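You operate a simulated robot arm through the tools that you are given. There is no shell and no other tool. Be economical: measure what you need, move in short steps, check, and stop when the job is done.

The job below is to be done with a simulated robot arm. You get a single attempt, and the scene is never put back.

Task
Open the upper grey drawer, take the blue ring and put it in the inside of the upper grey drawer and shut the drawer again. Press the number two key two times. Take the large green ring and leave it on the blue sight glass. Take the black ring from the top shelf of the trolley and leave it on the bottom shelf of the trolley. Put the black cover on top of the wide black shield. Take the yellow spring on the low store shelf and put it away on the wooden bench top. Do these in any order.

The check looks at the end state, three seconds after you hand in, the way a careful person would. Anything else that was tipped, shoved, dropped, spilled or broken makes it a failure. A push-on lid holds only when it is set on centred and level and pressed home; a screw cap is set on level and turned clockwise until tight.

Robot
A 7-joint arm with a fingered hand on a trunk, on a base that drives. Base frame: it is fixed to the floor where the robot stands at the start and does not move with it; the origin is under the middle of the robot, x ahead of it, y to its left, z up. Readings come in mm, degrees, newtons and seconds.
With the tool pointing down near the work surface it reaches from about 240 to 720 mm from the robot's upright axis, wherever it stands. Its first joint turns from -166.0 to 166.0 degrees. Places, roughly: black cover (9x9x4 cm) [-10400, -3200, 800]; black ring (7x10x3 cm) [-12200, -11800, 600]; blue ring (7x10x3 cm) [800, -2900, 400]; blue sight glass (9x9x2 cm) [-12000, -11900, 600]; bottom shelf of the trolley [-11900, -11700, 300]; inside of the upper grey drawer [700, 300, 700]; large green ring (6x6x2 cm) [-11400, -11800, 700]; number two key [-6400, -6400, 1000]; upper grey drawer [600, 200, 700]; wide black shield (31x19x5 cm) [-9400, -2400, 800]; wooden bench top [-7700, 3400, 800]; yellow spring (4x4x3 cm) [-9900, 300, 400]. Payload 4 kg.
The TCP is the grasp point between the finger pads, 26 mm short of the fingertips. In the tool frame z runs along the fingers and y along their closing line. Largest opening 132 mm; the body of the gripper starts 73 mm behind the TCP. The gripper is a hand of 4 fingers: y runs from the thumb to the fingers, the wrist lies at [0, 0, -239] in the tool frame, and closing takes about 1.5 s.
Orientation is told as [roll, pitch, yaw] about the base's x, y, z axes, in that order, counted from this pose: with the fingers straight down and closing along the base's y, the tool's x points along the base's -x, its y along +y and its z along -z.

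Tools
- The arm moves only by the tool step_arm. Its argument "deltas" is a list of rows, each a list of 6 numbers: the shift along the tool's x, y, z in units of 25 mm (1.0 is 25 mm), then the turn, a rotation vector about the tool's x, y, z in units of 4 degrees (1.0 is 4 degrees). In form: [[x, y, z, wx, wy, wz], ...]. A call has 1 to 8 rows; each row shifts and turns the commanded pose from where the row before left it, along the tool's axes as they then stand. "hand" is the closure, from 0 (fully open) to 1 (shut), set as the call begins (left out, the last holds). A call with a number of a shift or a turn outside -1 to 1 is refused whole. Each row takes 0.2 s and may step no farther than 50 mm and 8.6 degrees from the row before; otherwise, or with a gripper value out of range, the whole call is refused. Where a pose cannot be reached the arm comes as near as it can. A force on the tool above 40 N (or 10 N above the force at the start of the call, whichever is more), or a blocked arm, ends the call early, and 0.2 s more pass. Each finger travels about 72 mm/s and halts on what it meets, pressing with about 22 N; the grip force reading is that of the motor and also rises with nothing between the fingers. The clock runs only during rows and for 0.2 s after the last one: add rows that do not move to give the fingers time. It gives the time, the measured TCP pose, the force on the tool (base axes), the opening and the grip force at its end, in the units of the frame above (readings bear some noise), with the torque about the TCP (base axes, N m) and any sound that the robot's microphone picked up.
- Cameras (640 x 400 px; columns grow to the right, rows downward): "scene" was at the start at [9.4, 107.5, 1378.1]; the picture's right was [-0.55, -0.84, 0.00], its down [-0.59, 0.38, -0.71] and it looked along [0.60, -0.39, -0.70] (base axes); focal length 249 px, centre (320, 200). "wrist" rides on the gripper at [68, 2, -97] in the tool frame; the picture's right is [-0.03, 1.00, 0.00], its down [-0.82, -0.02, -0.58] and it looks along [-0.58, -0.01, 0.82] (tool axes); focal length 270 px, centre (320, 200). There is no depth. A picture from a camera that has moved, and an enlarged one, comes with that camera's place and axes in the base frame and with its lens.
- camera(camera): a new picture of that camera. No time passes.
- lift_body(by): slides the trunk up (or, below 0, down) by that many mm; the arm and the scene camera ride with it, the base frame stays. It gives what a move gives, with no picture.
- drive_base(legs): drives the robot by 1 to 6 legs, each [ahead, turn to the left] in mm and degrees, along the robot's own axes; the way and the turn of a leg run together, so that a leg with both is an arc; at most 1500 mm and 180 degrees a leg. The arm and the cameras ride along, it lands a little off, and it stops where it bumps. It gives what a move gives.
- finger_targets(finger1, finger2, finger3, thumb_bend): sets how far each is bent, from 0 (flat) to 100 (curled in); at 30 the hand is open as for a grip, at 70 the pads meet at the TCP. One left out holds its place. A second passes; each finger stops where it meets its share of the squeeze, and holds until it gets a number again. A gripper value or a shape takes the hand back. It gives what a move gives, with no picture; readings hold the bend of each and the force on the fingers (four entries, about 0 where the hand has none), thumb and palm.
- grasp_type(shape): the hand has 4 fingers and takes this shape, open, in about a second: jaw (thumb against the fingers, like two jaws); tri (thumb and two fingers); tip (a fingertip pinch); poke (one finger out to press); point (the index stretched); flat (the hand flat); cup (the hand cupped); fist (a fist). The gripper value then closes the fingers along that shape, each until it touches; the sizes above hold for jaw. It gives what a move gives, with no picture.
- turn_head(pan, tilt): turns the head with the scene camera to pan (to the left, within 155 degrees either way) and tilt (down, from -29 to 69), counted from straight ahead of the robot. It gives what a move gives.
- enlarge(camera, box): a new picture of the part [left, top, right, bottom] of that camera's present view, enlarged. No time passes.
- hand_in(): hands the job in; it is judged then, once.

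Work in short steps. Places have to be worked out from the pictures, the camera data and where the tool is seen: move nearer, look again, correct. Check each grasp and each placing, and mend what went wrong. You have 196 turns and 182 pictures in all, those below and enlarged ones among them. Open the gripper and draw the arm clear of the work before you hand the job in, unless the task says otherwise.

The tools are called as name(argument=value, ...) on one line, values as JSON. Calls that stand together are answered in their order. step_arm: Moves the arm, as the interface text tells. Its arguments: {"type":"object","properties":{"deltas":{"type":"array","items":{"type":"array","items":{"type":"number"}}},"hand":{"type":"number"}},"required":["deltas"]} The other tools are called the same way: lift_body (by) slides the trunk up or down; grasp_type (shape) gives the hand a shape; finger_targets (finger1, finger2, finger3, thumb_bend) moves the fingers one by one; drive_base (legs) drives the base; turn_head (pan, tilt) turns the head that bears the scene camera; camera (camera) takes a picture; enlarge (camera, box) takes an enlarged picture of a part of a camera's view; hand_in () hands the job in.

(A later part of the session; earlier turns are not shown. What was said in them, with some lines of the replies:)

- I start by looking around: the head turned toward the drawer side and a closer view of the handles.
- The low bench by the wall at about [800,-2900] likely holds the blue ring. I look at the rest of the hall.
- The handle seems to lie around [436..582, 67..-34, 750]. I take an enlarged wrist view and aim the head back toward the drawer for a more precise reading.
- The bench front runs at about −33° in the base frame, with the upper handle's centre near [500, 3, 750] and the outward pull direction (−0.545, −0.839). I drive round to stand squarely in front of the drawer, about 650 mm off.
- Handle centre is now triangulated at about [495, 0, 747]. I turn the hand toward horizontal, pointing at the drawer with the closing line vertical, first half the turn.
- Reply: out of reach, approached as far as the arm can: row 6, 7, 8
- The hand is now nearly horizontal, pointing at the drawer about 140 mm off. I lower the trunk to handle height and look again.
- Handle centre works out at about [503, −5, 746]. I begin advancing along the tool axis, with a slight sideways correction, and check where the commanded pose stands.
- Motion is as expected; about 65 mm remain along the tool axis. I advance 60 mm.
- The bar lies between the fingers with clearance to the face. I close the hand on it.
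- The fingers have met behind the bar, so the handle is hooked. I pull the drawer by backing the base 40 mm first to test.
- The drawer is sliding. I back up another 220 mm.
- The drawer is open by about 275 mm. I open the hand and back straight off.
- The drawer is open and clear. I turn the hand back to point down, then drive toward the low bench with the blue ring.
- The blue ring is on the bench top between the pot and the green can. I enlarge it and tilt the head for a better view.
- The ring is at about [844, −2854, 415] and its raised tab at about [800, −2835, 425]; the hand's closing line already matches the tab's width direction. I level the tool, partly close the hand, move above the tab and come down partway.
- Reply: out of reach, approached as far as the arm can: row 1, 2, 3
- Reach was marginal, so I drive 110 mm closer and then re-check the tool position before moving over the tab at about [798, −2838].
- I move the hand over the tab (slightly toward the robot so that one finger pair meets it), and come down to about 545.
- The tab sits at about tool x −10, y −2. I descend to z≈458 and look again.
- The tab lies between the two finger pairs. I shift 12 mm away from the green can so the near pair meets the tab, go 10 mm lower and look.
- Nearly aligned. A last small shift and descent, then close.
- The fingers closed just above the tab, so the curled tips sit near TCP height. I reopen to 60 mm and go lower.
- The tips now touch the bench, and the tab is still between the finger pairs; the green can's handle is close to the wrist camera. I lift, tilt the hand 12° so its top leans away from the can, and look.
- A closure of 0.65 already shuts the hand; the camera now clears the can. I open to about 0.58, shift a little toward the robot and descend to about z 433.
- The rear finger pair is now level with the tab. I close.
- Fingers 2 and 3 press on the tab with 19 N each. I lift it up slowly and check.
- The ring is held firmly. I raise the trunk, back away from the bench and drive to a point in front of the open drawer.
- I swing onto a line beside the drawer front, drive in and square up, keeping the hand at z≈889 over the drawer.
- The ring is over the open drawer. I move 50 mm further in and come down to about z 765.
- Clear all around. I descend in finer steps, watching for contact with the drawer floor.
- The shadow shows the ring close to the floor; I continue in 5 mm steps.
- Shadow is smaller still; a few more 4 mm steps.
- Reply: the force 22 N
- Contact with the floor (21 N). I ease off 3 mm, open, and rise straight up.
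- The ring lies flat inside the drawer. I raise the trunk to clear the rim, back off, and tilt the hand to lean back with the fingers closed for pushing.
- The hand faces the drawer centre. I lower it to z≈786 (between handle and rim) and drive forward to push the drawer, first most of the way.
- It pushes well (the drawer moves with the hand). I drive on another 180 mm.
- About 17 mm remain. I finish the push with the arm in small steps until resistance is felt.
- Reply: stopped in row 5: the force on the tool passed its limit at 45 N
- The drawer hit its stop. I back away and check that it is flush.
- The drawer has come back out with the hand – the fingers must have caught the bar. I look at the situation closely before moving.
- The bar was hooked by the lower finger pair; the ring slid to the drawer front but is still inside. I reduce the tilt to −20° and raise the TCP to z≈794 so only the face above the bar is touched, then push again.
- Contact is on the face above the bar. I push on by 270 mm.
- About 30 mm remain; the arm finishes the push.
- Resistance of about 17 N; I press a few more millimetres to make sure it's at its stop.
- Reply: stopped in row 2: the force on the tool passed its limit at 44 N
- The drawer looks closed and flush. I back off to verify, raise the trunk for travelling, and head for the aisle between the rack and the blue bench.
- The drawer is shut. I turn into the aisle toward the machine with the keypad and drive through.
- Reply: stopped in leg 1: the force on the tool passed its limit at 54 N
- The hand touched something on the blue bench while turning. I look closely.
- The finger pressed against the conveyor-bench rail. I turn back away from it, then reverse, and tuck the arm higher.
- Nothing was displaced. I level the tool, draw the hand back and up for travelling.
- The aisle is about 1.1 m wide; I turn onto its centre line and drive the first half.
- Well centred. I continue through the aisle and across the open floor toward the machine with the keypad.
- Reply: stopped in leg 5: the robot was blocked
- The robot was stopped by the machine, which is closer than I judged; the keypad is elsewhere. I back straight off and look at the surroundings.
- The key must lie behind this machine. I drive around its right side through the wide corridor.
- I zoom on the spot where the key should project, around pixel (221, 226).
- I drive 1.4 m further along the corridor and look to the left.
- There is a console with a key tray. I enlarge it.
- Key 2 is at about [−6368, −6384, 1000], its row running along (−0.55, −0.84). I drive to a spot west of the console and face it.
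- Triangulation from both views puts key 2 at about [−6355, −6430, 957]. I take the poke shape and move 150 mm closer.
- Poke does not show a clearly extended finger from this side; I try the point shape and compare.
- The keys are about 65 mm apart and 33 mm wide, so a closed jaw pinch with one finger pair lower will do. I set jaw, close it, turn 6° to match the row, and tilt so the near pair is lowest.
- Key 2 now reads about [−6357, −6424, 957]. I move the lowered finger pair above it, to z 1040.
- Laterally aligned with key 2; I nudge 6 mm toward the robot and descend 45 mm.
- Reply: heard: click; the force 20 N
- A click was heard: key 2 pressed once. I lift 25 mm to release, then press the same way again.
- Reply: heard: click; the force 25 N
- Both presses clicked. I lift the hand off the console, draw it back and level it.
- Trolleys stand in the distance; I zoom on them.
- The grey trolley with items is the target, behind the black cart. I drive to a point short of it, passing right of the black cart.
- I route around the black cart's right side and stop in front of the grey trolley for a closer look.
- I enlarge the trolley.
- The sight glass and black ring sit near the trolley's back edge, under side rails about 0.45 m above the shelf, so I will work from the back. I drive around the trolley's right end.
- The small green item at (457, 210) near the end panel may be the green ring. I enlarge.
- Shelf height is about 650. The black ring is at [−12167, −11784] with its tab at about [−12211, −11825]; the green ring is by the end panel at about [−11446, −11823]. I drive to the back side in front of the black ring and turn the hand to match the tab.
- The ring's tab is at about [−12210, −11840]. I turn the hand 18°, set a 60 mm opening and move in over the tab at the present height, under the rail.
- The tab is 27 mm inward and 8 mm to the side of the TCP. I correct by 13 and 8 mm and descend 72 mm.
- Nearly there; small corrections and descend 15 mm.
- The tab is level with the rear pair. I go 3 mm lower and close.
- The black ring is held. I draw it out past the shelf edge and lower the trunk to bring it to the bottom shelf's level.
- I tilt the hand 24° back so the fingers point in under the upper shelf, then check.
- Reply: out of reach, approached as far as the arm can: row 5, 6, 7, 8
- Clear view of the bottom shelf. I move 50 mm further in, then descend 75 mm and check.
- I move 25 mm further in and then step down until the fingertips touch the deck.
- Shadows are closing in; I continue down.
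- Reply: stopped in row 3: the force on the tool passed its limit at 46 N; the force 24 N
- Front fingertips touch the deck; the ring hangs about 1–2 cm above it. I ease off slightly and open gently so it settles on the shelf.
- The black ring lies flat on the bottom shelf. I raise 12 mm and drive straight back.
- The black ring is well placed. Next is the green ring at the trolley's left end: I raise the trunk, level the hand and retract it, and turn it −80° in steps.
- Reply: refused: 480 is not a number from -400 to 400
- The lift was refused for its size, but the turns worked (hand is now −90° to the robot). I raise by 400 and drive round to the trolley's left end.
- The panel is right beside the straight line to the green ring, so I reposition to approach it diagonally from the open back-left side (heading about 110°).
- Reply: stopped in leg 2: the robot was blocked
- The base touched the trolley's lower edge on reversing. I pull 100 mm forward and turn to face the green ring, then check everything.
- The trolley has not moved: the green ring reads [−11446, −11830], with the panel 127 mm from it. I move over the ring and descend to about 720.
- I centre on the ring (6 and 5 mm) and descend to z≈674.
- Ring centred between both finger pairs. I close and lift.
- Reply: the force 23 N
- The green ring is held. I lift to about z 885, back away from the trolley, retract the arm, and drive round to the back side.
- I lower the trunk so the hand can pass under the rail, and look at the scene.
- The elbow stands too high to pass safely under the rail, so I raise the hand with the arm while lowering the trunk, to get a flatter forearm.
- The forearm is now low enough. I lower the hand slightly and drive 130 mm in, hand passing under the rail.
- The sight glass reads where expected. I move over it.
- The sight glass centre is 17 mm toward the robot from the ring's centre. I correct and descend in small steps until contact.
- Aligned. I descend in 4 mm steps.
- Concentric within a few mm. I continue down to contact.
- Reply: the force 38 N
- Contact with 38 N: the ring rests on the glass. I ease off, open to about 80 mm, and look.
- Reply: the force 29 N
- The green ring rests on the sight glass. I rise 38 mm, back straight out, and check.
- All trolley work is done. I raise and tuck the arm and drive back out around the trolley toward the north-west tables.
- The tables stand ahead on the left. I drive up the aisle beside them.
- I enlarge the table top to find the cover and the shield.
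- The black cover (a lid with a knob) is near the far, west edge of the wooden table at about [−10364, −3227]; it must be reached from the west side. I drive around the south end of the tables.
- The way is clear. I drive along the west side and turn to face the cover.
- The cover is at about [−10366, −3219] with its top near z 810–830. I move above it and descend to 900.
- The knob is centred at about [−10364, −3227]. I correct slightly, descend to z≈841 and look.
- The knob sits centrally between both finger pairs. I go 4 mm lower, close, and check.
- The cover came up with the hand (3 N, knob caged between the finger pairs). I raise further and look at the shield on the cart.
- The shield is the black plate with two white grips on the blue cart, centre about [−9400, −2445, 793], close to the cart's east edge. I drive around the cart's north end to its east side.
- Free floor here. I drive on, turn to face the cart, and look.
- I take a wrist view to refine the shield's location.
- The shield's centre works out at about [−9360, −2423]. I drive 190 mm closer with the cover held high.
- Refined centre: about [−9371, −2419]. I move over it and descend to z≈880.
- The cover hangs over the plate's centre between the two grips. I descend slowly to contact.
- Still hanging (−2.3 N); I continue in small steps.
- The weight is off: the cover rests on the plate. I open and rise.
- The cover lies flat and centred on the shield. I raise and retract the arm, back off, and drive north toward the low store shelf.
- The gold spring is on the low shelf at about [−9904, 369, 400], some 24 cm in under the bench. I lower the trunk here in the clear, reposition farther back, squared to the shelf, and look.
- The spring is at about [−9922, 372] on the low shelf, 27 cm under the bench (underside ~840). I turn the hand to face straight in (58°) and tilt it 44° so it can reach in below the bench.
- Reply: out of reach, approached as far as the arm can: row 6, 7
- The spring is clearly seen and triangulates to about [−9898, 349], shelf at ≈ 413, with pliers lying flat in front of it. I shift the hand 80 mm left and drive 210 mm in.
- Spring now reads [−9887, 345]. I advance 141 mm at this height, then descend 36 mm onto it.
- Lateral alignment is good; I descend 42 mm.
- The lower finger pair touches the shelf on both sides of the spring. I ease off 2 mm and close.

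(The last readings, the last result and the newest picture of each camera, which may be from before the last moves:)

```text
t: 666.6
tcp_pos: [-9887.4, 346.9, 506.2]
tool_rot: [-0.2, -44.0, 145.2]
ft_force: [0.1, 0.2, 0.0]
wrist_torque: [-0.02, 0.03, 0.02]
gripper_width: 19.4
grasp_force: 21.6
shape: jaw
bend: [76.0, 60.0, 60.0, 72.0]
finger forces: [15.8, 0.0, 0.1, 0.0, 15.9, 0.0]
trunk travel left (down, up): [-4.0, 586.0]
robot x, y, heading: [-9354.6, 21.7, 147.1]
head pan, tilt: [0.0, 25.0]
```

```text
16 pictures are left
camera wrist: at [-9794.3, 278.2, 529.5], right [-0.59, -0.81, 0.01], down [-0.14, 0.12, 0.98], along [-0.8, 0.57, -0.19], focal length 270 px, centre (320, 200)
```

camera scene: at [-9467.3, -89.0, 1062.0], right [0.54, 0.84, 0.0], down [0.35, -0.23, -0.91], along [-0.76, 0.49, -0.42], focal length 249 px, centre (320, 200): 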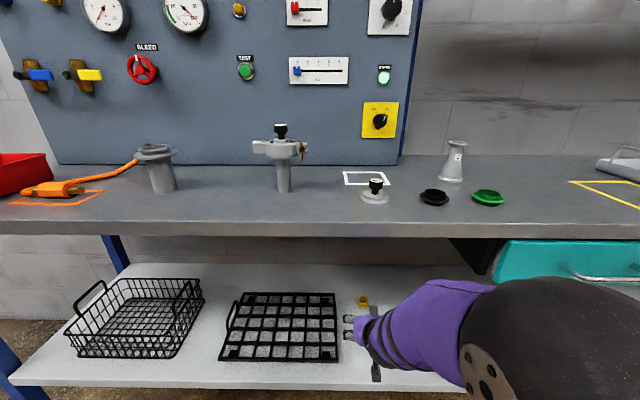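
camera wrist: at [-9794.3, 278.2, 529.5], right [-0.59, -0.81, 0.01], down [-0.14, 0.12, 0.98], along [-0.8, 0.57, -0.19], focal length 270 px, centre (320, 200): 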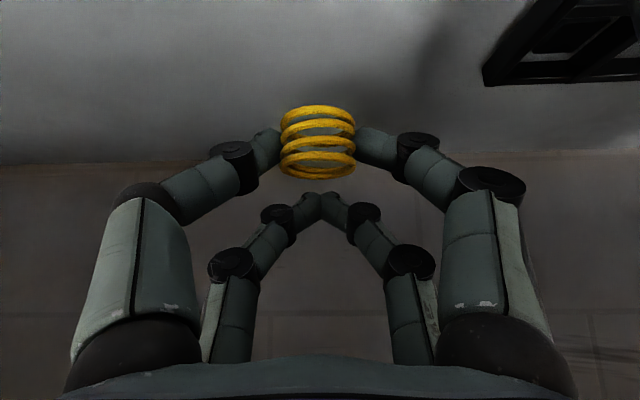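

The spring is held upright by finger and thumb. I back straight out, raise the trunk, and drive along the wall toward the wooden bench.

drive_base(legs=[[-500, 0]])

lift_body(by=400)

step_arm(deltas=[[0.719, 0, -0.695, 0, 0, 0], [0.719, 0, -0.695, 0, 0, 0], [0.719, 0, -0.695, 0, 0, 0], [0.719, 0, -0.695, 0, 0, 0]])

drive_base(legs=[[0, -88.3], [1500, 0], [700, 0]])

turn_head(pan=15, tilt=20)

camera(camera="scene")

```text
t: 669.5
tcp_pos: [-9476.5, 71.7, 507.8]
tool_rot: [-0.3, -44.0, 146.2]
ft_force: [0.5, 0.9, -0.8]
wrist_torque: [-0.01, 0.0, 0.0]
gripper_width: 19.3
grasp_force: 22.0
shape: jaw
bend: [76.0, 60.0, 60.0, 72.0]
finger forces: [15.8, 0.1, 0.0, 0.0, 15.9, 0.0]
trunk travel left (down, up): [-4.0, 586.0]
robot x, y, heading: [-8938.7, -240.4, 148.3]
head pan, tilt: [0.0, 25.0]
```

```text
t: 673.3
tcp_pos: [-9477.8, 73.5, 907.6]
tool_rot: [-0.1, -44.0, 146.3]
ft_force: [-0.2, -0.4, 0.0]
wrist_torque: [0.01, 0.0, 0.0]
gripper_width: 19.6
grasp_force: 22.3
shape: jaw
bend: [76.0, 60.0, 60.0, 72.0]
finger forces: [15.7, 0.0, 0.0, 0.0, 16.0, 0.1]
trunk travel left (down, up): [-404.0, 186.0]
robot x, y, heading: [-8940.9, -241.0, 148.1]
head pan, tilt: [0.0, 25.0]
```

```text
t: 674.3
tcp_pos: [-9392.6, 15.3, 907.1]
tool_rot: [-0.3, -44.2, 146.2]
ft_force: [0.1, 0.5, -0.3]
wrist_torque: [0.01, 0.01, 0.02]
gripper_width: 19.2
grasp_force: 21.6
shape: jaw
bend: [76.0, 60.0, 60.0, 72.0]
finger forces: [15.7, 0.0, 0.1, 0.0, 15.9, 0.0]
trunk travel left (down, up): [-404.0, 186.0]
robot x, y, heading: [-8939.0, -242.5, 148.2]
head pan, tilt: [0.0, 25.0]
```

```text
t: 689.3
tcp_pos: [-7568.7, 2090.7, 905.8]
tool_rot: [-0.2, -44.0, 57.6]
ft_force: [0.7, 0.2, -0.3]
wrist_torque: [0.03, 0.02, 0.01]
gripper_width: 19.4
grasp_force: 21.9
shape: jaw
bend: [76.0, 60.0, 60.0, 72.0]
finger forces: [15.7, 0.1, 0.0, 0.1, 15.9, 0.0]
trunk travel left (down, up): [-404.0, 186.0]
robot x, y, heading: [-7813.6, 1632.3, 59.5]
head pan, tilt: [0.0, 25.0]
```

```text
t: 690.1
tcp_pos: [-7568.6, 2091.0, 906.5]
tool_rot: [-0.2, -44.0, 57.6]
ft_force: [-0.4, 0.2, 0.6]
wrist_torque: [0.0, 0.0, 0.03]
gripper_width: 19.4
grasp_force: 22.1
shape: jaw
bend: [76.0, 60.0, 60.0, 72.0]
finger forces: [15.8, 0.0, 0.1, 0.0, 15.8, 0.0]
trunk travel left (down, up): [-404.0, 186.0]
robot x, y, heading: [-7814.7, 1627.6, 59.5]
head pan, tilt: [15.0, 20.0]
```

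```text
15 pictures are left
camera scene: at [-7953.5, 1746.8, 1470.0], right [0.96, -0.27, 0.0], down [-0.09, -0.33, -0.94], along [0.25, 0.9, -0.34], focal length 249 px, centre (320, 200)
```

scene: 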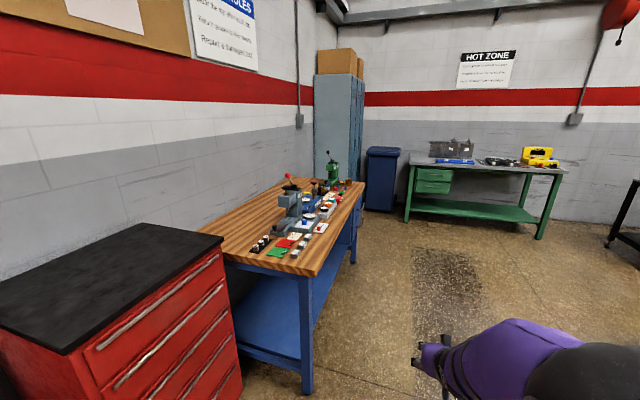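

The wooden bench is ahead left. I enlarge its top to find a free spot.

enlarge(camera="scene", box=[190, 160, 390, 290])

```text
3.08 times, centred on (290, 225) of scene
camera zoom: at [-7953.5, 1746.8, 1470.0], right [0.96, -0.27, 0.0], down [-0.09, -0.33, -0.94], along [0.25, 0.9, -0.34], focal length 765 px, centre (412, 123)
```

zoom: 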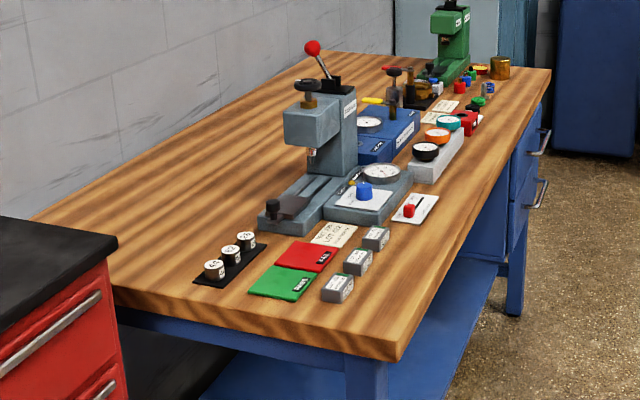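

A free spot on the bench is near its front corner, about [−7680, 2795]. I drive to stand squarely before it, slightly back.

drive_base(legs=[[0, -12], [1068, 0], [0, 99.5]])

turn_head(pan=0, tilt=35)

camera(camera="scene")

```text
t: 701.1
tcp_pos: [-7472.3, 2748.3, 907.1]
tool_rot: [-0.2, -43.9, 140.2]
ft_force: [0.3, -0.1, -0.4]
wrist_torque: [0.02, 0.01, 0.0]
gripper_width: 19.1
grasp_force: 21.4
shape: jaw
bend: [76.0, 60.0, 60.0, 72.0]
finger forces: [15.8, 0.1, 0.0, 0.0, 15.8, 0.1]
trunk travel left (down, up): [-404.0, 186.0]
robot x, y, heading: [-7052.4, 2445.4, 142.1]
head pan, tilt: [15.0, 20.0]
```

```text
t: 701.9
tcp_pos: [-7473.8, 2748.6, 905.8]
tool_rot: [-0.2, -44.0, 140.2]
ft_force: [0.1, 0.3, -0.8]
wrist_torque: [0.03, 0.02, 0.02]
gripper_width: 19.4
grasp_force: 22.1
shape: jaw
bend: [76.0, 60.0, 60.0, 72.0]
finger forces: [15.8, 0.0, 0.0, 0.0, 15.9, 0.0]
trunk travel left (down, up): [-404.0, 186.0]
robot x, y, heading: [-7049.7, 2442.3, 142.3]
head pan, tilt: [0.0, 35.0]
```

```text
13 pictures are left
camera scene: at [-7165.1, 2339.6, 1446.3], right [0.61, 0.79, 0.0], down [0.45, -0.35, -0.82], along [-0.65, 0.5, -0.57], focal length 249 px, centre (320, 200)
```

scene: 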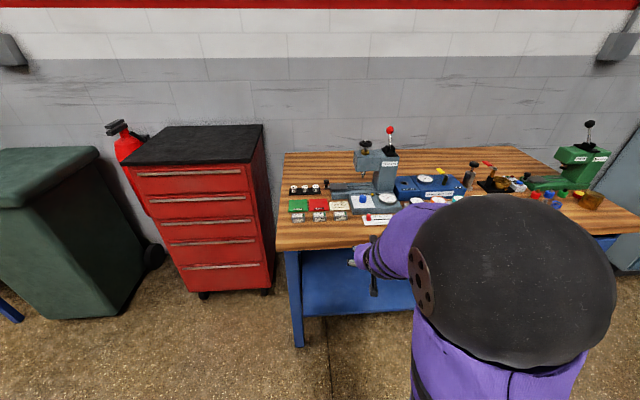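

The strip between the grey blocks and the edge is free at the chosen spot. I shift the hand 90 mm left, and drive 150 mm in with the spring well above the bench.

step_arm(deltas=[[0, 0.9, 0, 0, 0, 0], [0, 0.9, 0, 0, 0, 0], [0, 0.9, 0, 0, 0, 0], [0, 0.9, 0, 0, 0, 0]])

drive_base(legs=[[150, 0]])

camera(camera="wrist")

enlarge(camera="scene", box=[260, 180, 460, 310])

```text
t: 702.9
tcp_pos: [-7528.2, 2680.1, 907.1]
tool_rot: [-0.2, -44.0, 140.3]
ft_force: [0.7, 0.0, 0.3]
wrist_torque: [0.0, 0.04, 0.0]
gripper_width: 19.3
grasp_force: 22.3
shape: jaw
bend: [76.0, 60.0, 60.0, 72.0]
finger forces: [15.8, 0.0, 0.1, 0.1, 15.8, 0.0]
trunk travel left (down, up): [-404.0, 186.0]
robot x, y, heading: [-7048.4, 2441.7, 141.9]
head pan, tilt: [0.0, 35.0]
```

```text
t: 704.3
tcp_pos: [-7650.2, 2773.9, 907.1]
tool_rot: [-0.2, -44.1, 140.4]
ft_force: [0.2, -0.7, -0.1]
wrist_torque: [0.0, -0.01, -0.03]
gripper_width: 19.4
grasp_force: 22.0
shape: jaw
bend: [76.0, 60.0, 60.0, 72.0]
finger forces: [15.8, 0.0, 0.1, 0.0, 15.7, 0.0]
trunk travel left (down, up): [-404.0, 186.0]
robot x, y, heading: [-7167.4, 2538.8, 142.5]
head pan, tilt: [0.0, 35.0]
```

```text
12 pictures are left
camera wrist: at [-7561.6, 2696.2, 929.1], right [-0.65, -0.76, 0.01], down [-0.13, 0.13, 0.98], along [-0.75, 0.64, -0.19], focal length 270 px, centre (320, 200)
```

wrist: 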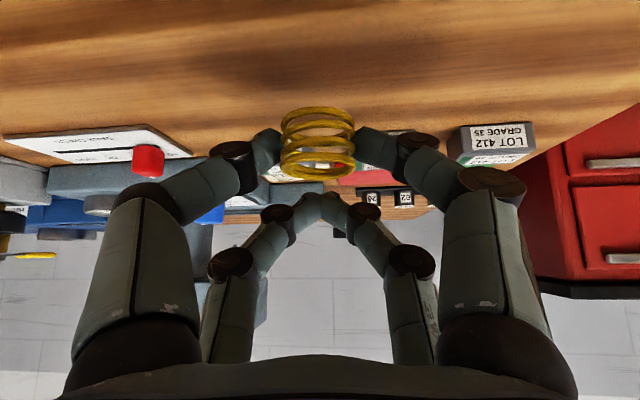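

```text
3.08 times, centred on (360, 245) of scene
camera zoom: at [-7285.0, 2432.5, 1446.2], right [0.61, 0.79, 0.0], down [0.45, -0.35, -0.82], along [-0.65, 0.5, -0.57], focal length 765 px, centre (197, 62)
```

zoom: 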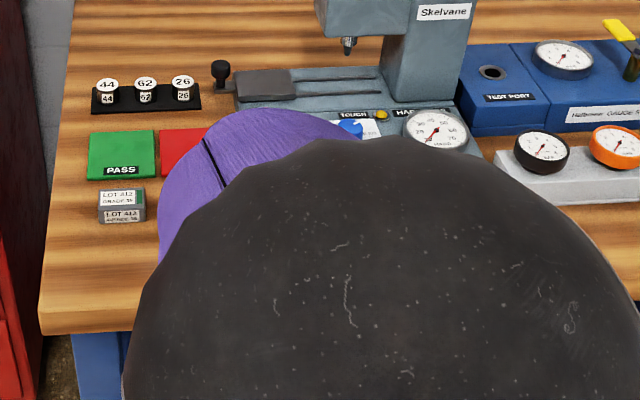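

The wood surface extends at least 15 mm out from under the present position. I go 30 mm further in and descend toward the bench, watching force.

step_arm(deltas=[[-0.86, 0, 0.83, 0, 0, 0], [0.695, 0, 0.719, 0, 0, 0], [0.5, 0, 0.52, 0, 0, 0]])

camera(camera="wrist")

```text
t: 705.2
tcp_pos: [-7677.1, 2793.2, 873.3]
tool_rot: [0.7, -45.4, 139.9]
ft_force: [2.0, 1.2, 19.3]
wrist_torque: [0.18, -0.18, -0.05]
gripper_width: 21.3
grasp_force: 21.8
shape: jaw
bend: [77.0, 60.0, 60.0, 73.0]
finger forces: [23.8, 0.0, 0.0, 0.0, 30.4, 0.0]
trunk travel left (down, up): [-404.0, 186.0]
robot x, y, heading: [-7169.1, 2538.2, 142.5]
head pan, tilt: [0.0, 35.0]
stopped in row 3: the force on the tool passed its limit at 44 N (the readings are from after the stop); the commanded pose is now the measured one
```

```text
10 pictures are left
camera wrist: at [-7589.2, 2717.6, 892.6], right [-0.65, -0.76, 0.03], down [-0.11, 0.13, 0.99], along [-0.75, 0.64, -0.16], focal length 270 px, centre (320, 200)
```

wrist: 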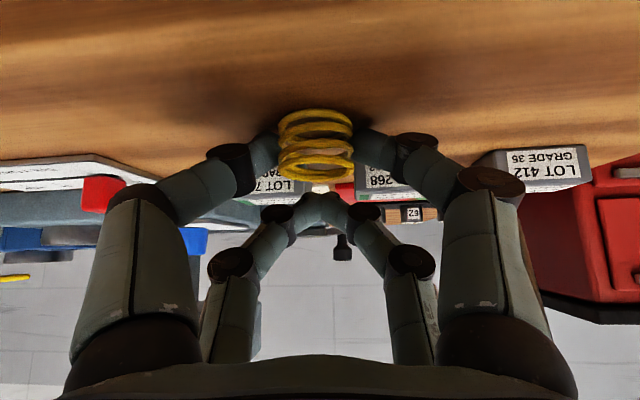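

The spring stands on the wood (bench at ≈ 833). I ease off 2 mm and open the hand.

step_arm(deltas=[[-0.06, 0, -0.06, 0, 0, 0]])

step_arm(deltas=[[0, 0, 0, 0, 0, 0], [0, 0, 0, 0, 0, 0], [0, 0, 0, 0, 0, 0], [0, 0, 0, 0, 0, 0], [0, 0, 0, 0, 0, 0]], hand=0.5)

camera(camera="wrist")

```text
t: 705.6
tcp_pos: [-7677.9, 2793.2, 873.0]
tool_rot: [0.5, -45.0, 139.9]
ft_force: [-1.8, 1.6, 18.1]
wrist_torque: [0.16, 0.01, -0.04]
gripper_width: 21.1
grasp_force: 21.7
shape: jaw
bend: [77.0, 60.0, 60.0, 73.0]
finger forces: [24.1, 0.0, 0.1, 0.0, 27.4, 0.1]
trunk travel left (down, up): [-404.0, 186.0]
robot x, y, heading: [-7169.8, 2539.6, 142.6]
head pan, tilt: [0.0, 35.0]
```

```text
t: 706.8
tcp_pos: [-7677.0, 2792.9, 872.4]
tool_rot: [0.4, -44.9, 140.0]
ft_force: [-1.3, 0.9, 28.3]
wrist_torque: [0.02, 0.03, -0.02]
gripper_width: 56.1
grasp_force: 0.0
shape: jaw
bend: [77.0, 73.0, 73.0, 73.0]
finger forces: [15.1, 0.0, 0.0, 0.1, 13.5, 0.0]
trunk travel left (down, up): [-404.0, 186.0]
robot x, y, heading: [-7170.6, 2533.5, 142.4]
head pan, tilt: [0.0, 35.0]
```

```text
9 pictures are left
camera wrist: at [-7588.4, 2717.0, 893.5], right [-0.65, -0.76, 0.02], down [-0.11, 0.13, 0.99], along [-0.75, 0.64, -0.17], focal length 270 px, centre (320, 200)
```

wrist: 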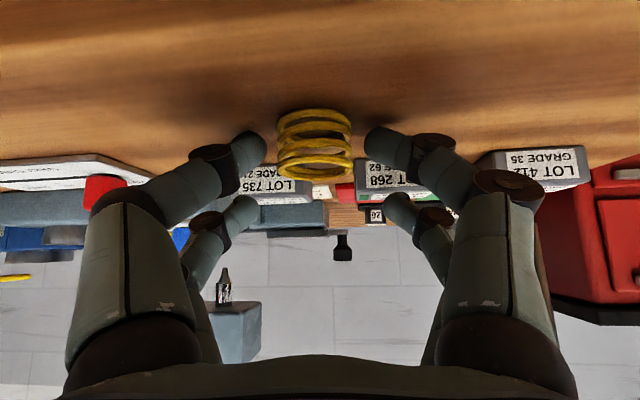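

The spring is free between the opened fingers, which rest on the wood. I rise slightly, open wider, and withdraw.

step_arm(deltas=[[-0.2, 0, -0.2, 0, 0, 0], [0, 0, 0, 0, 0, 0], [0, 0, 0, 0, 0, 0], [0, 0, 0, 0, 0, 0]], hand=0.4)

step_arm(deltas=[[-0.695, 0, -0.719, 0, 0, 0], [-0.695, 0, -0.719, 0, 0, 0], [-0.695, 0, -0.719, 0, 0, 0]])

drive_base(legs=[[-600, 0]])

enlarge(camera="scene", box=[240, 120, 460, 260])

```text
t: 707.8
tcp_pos: [-7677.2, 2793.0, 878.2]
tool_rot: [0.4, -44.8, 140.1]
ft_force: [-0.9, -0.1, -0.4]
wrist_torque: [0.01, -0.03, 0.01]
gripper_width: 78.8
grasp_force: 0.0
shape: jaw
bend: [71.0, 71.0, 71.0, 70.0]
finger forces: [0.1, 0.1, 0.1, 0.0, 0.0, 0.0]
trunk travel left (down, up): [-404.0, 186.0]
robot x, y, heading: [-7169.5, 2539.6, 142.8]
head pan, tilt: [0.0, 35.0]
```

```text
t: 708.6
tcp_pos: [-7676.7, 2793.3, 955.0]
tool_rot: [0.5, -44.8, 139.9]
ft_force: [0.6, 0.0, 0.2]
wrist_torque: [-0.01, -0.02, 0.01]
gripper_width: 78.6
grasp_force: 0.0
shape: jaw
bend: [71.0, 71.0, 71.0, 70.0]
finger forces: [0.0, 0.2, 0.1, 0.1, 0.1, 0.1]
trunk travel left (down, up): [-404.0, 186.0]
robot x, y, heading: [-7168.5, 2535.3, 142.4]
head pan, tilt: [0.0, 35.0]
```

```text
t: 712.0
tcp_pos: [-7203.4, 2428.9, 954.6]
tool_rot: [0.4, -44.8, 139.9]
ft_force: [0.1, -1.0, -0.4]
wrist_torque: [0.0, -0.03, -0.01]
gripper_width: 78.5
grasp_force: 0.1
shape: jaw
bend: [71.0, 71.0, 71.0, 70.0]
finger forces: [0.0, 0.0, 0.1, 0.0, 0.1, 0.0]
trunk travel left (down, up): [-404.0, 186.0]
robot x, y, heading: [-6697.9, 2168.6, 142.2]
head pan, tilt: [0.0, 35.0]
```

```text
2.86 times, centred on (350, 190) of scene
camera zoom: at [-6812.3, 2066.2, 1446.2], right [0.61, 0.79, 0.0], down [0.45, -0.35, -0.82], along [-0.65, 0.5, -0.57], focal length 711 px, centre (234, 229)
```

zoom: 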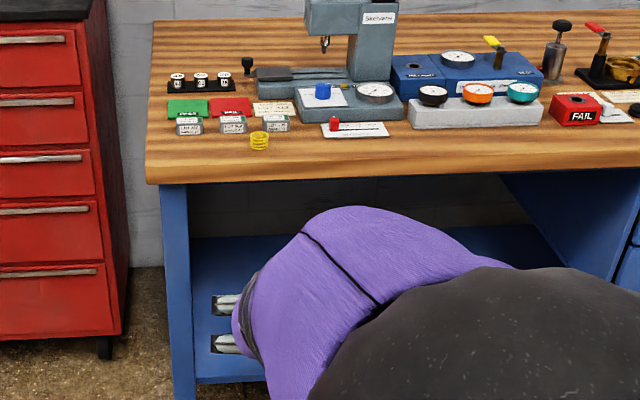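

The spring stands on the bench, and every other item is placed. The hand is open and clear, so I hand the job in.

hand_in()

```text
The job is handed in.
```

I did all six jobs and handed the work in; no verdict has come back.

- **Drawer and blue ring:** the blue ring is inside the upper grey drawer, and the drawer is shut. The first time I shut it, my fingers caught the handle and pulled it open again. I closed it a second time and checked it from a distance.
- **Number two key:** I pressed it twice and heard a click each time. I did not read the screen to confirm the count.
- **Green ring:** it rests on the blue sight glass, slightly off centre.
- **Black ring:** it lies flat on the bottom shelf of the trolley.
- **Black cover:** it sits flat in the middle of the wide black shield, between its two white grips.
- **Yellow spring:** it stands upright on the wooden bench top.

I made contact three times while driving:

- The hand touched the rail of the blue conveyor bench. Nothing on it had moved when I looked.
- The base bumped the vacuum machine's frame.
- The base bumped the grey trolley's lower edge. The green ring on it read the same position before and after.
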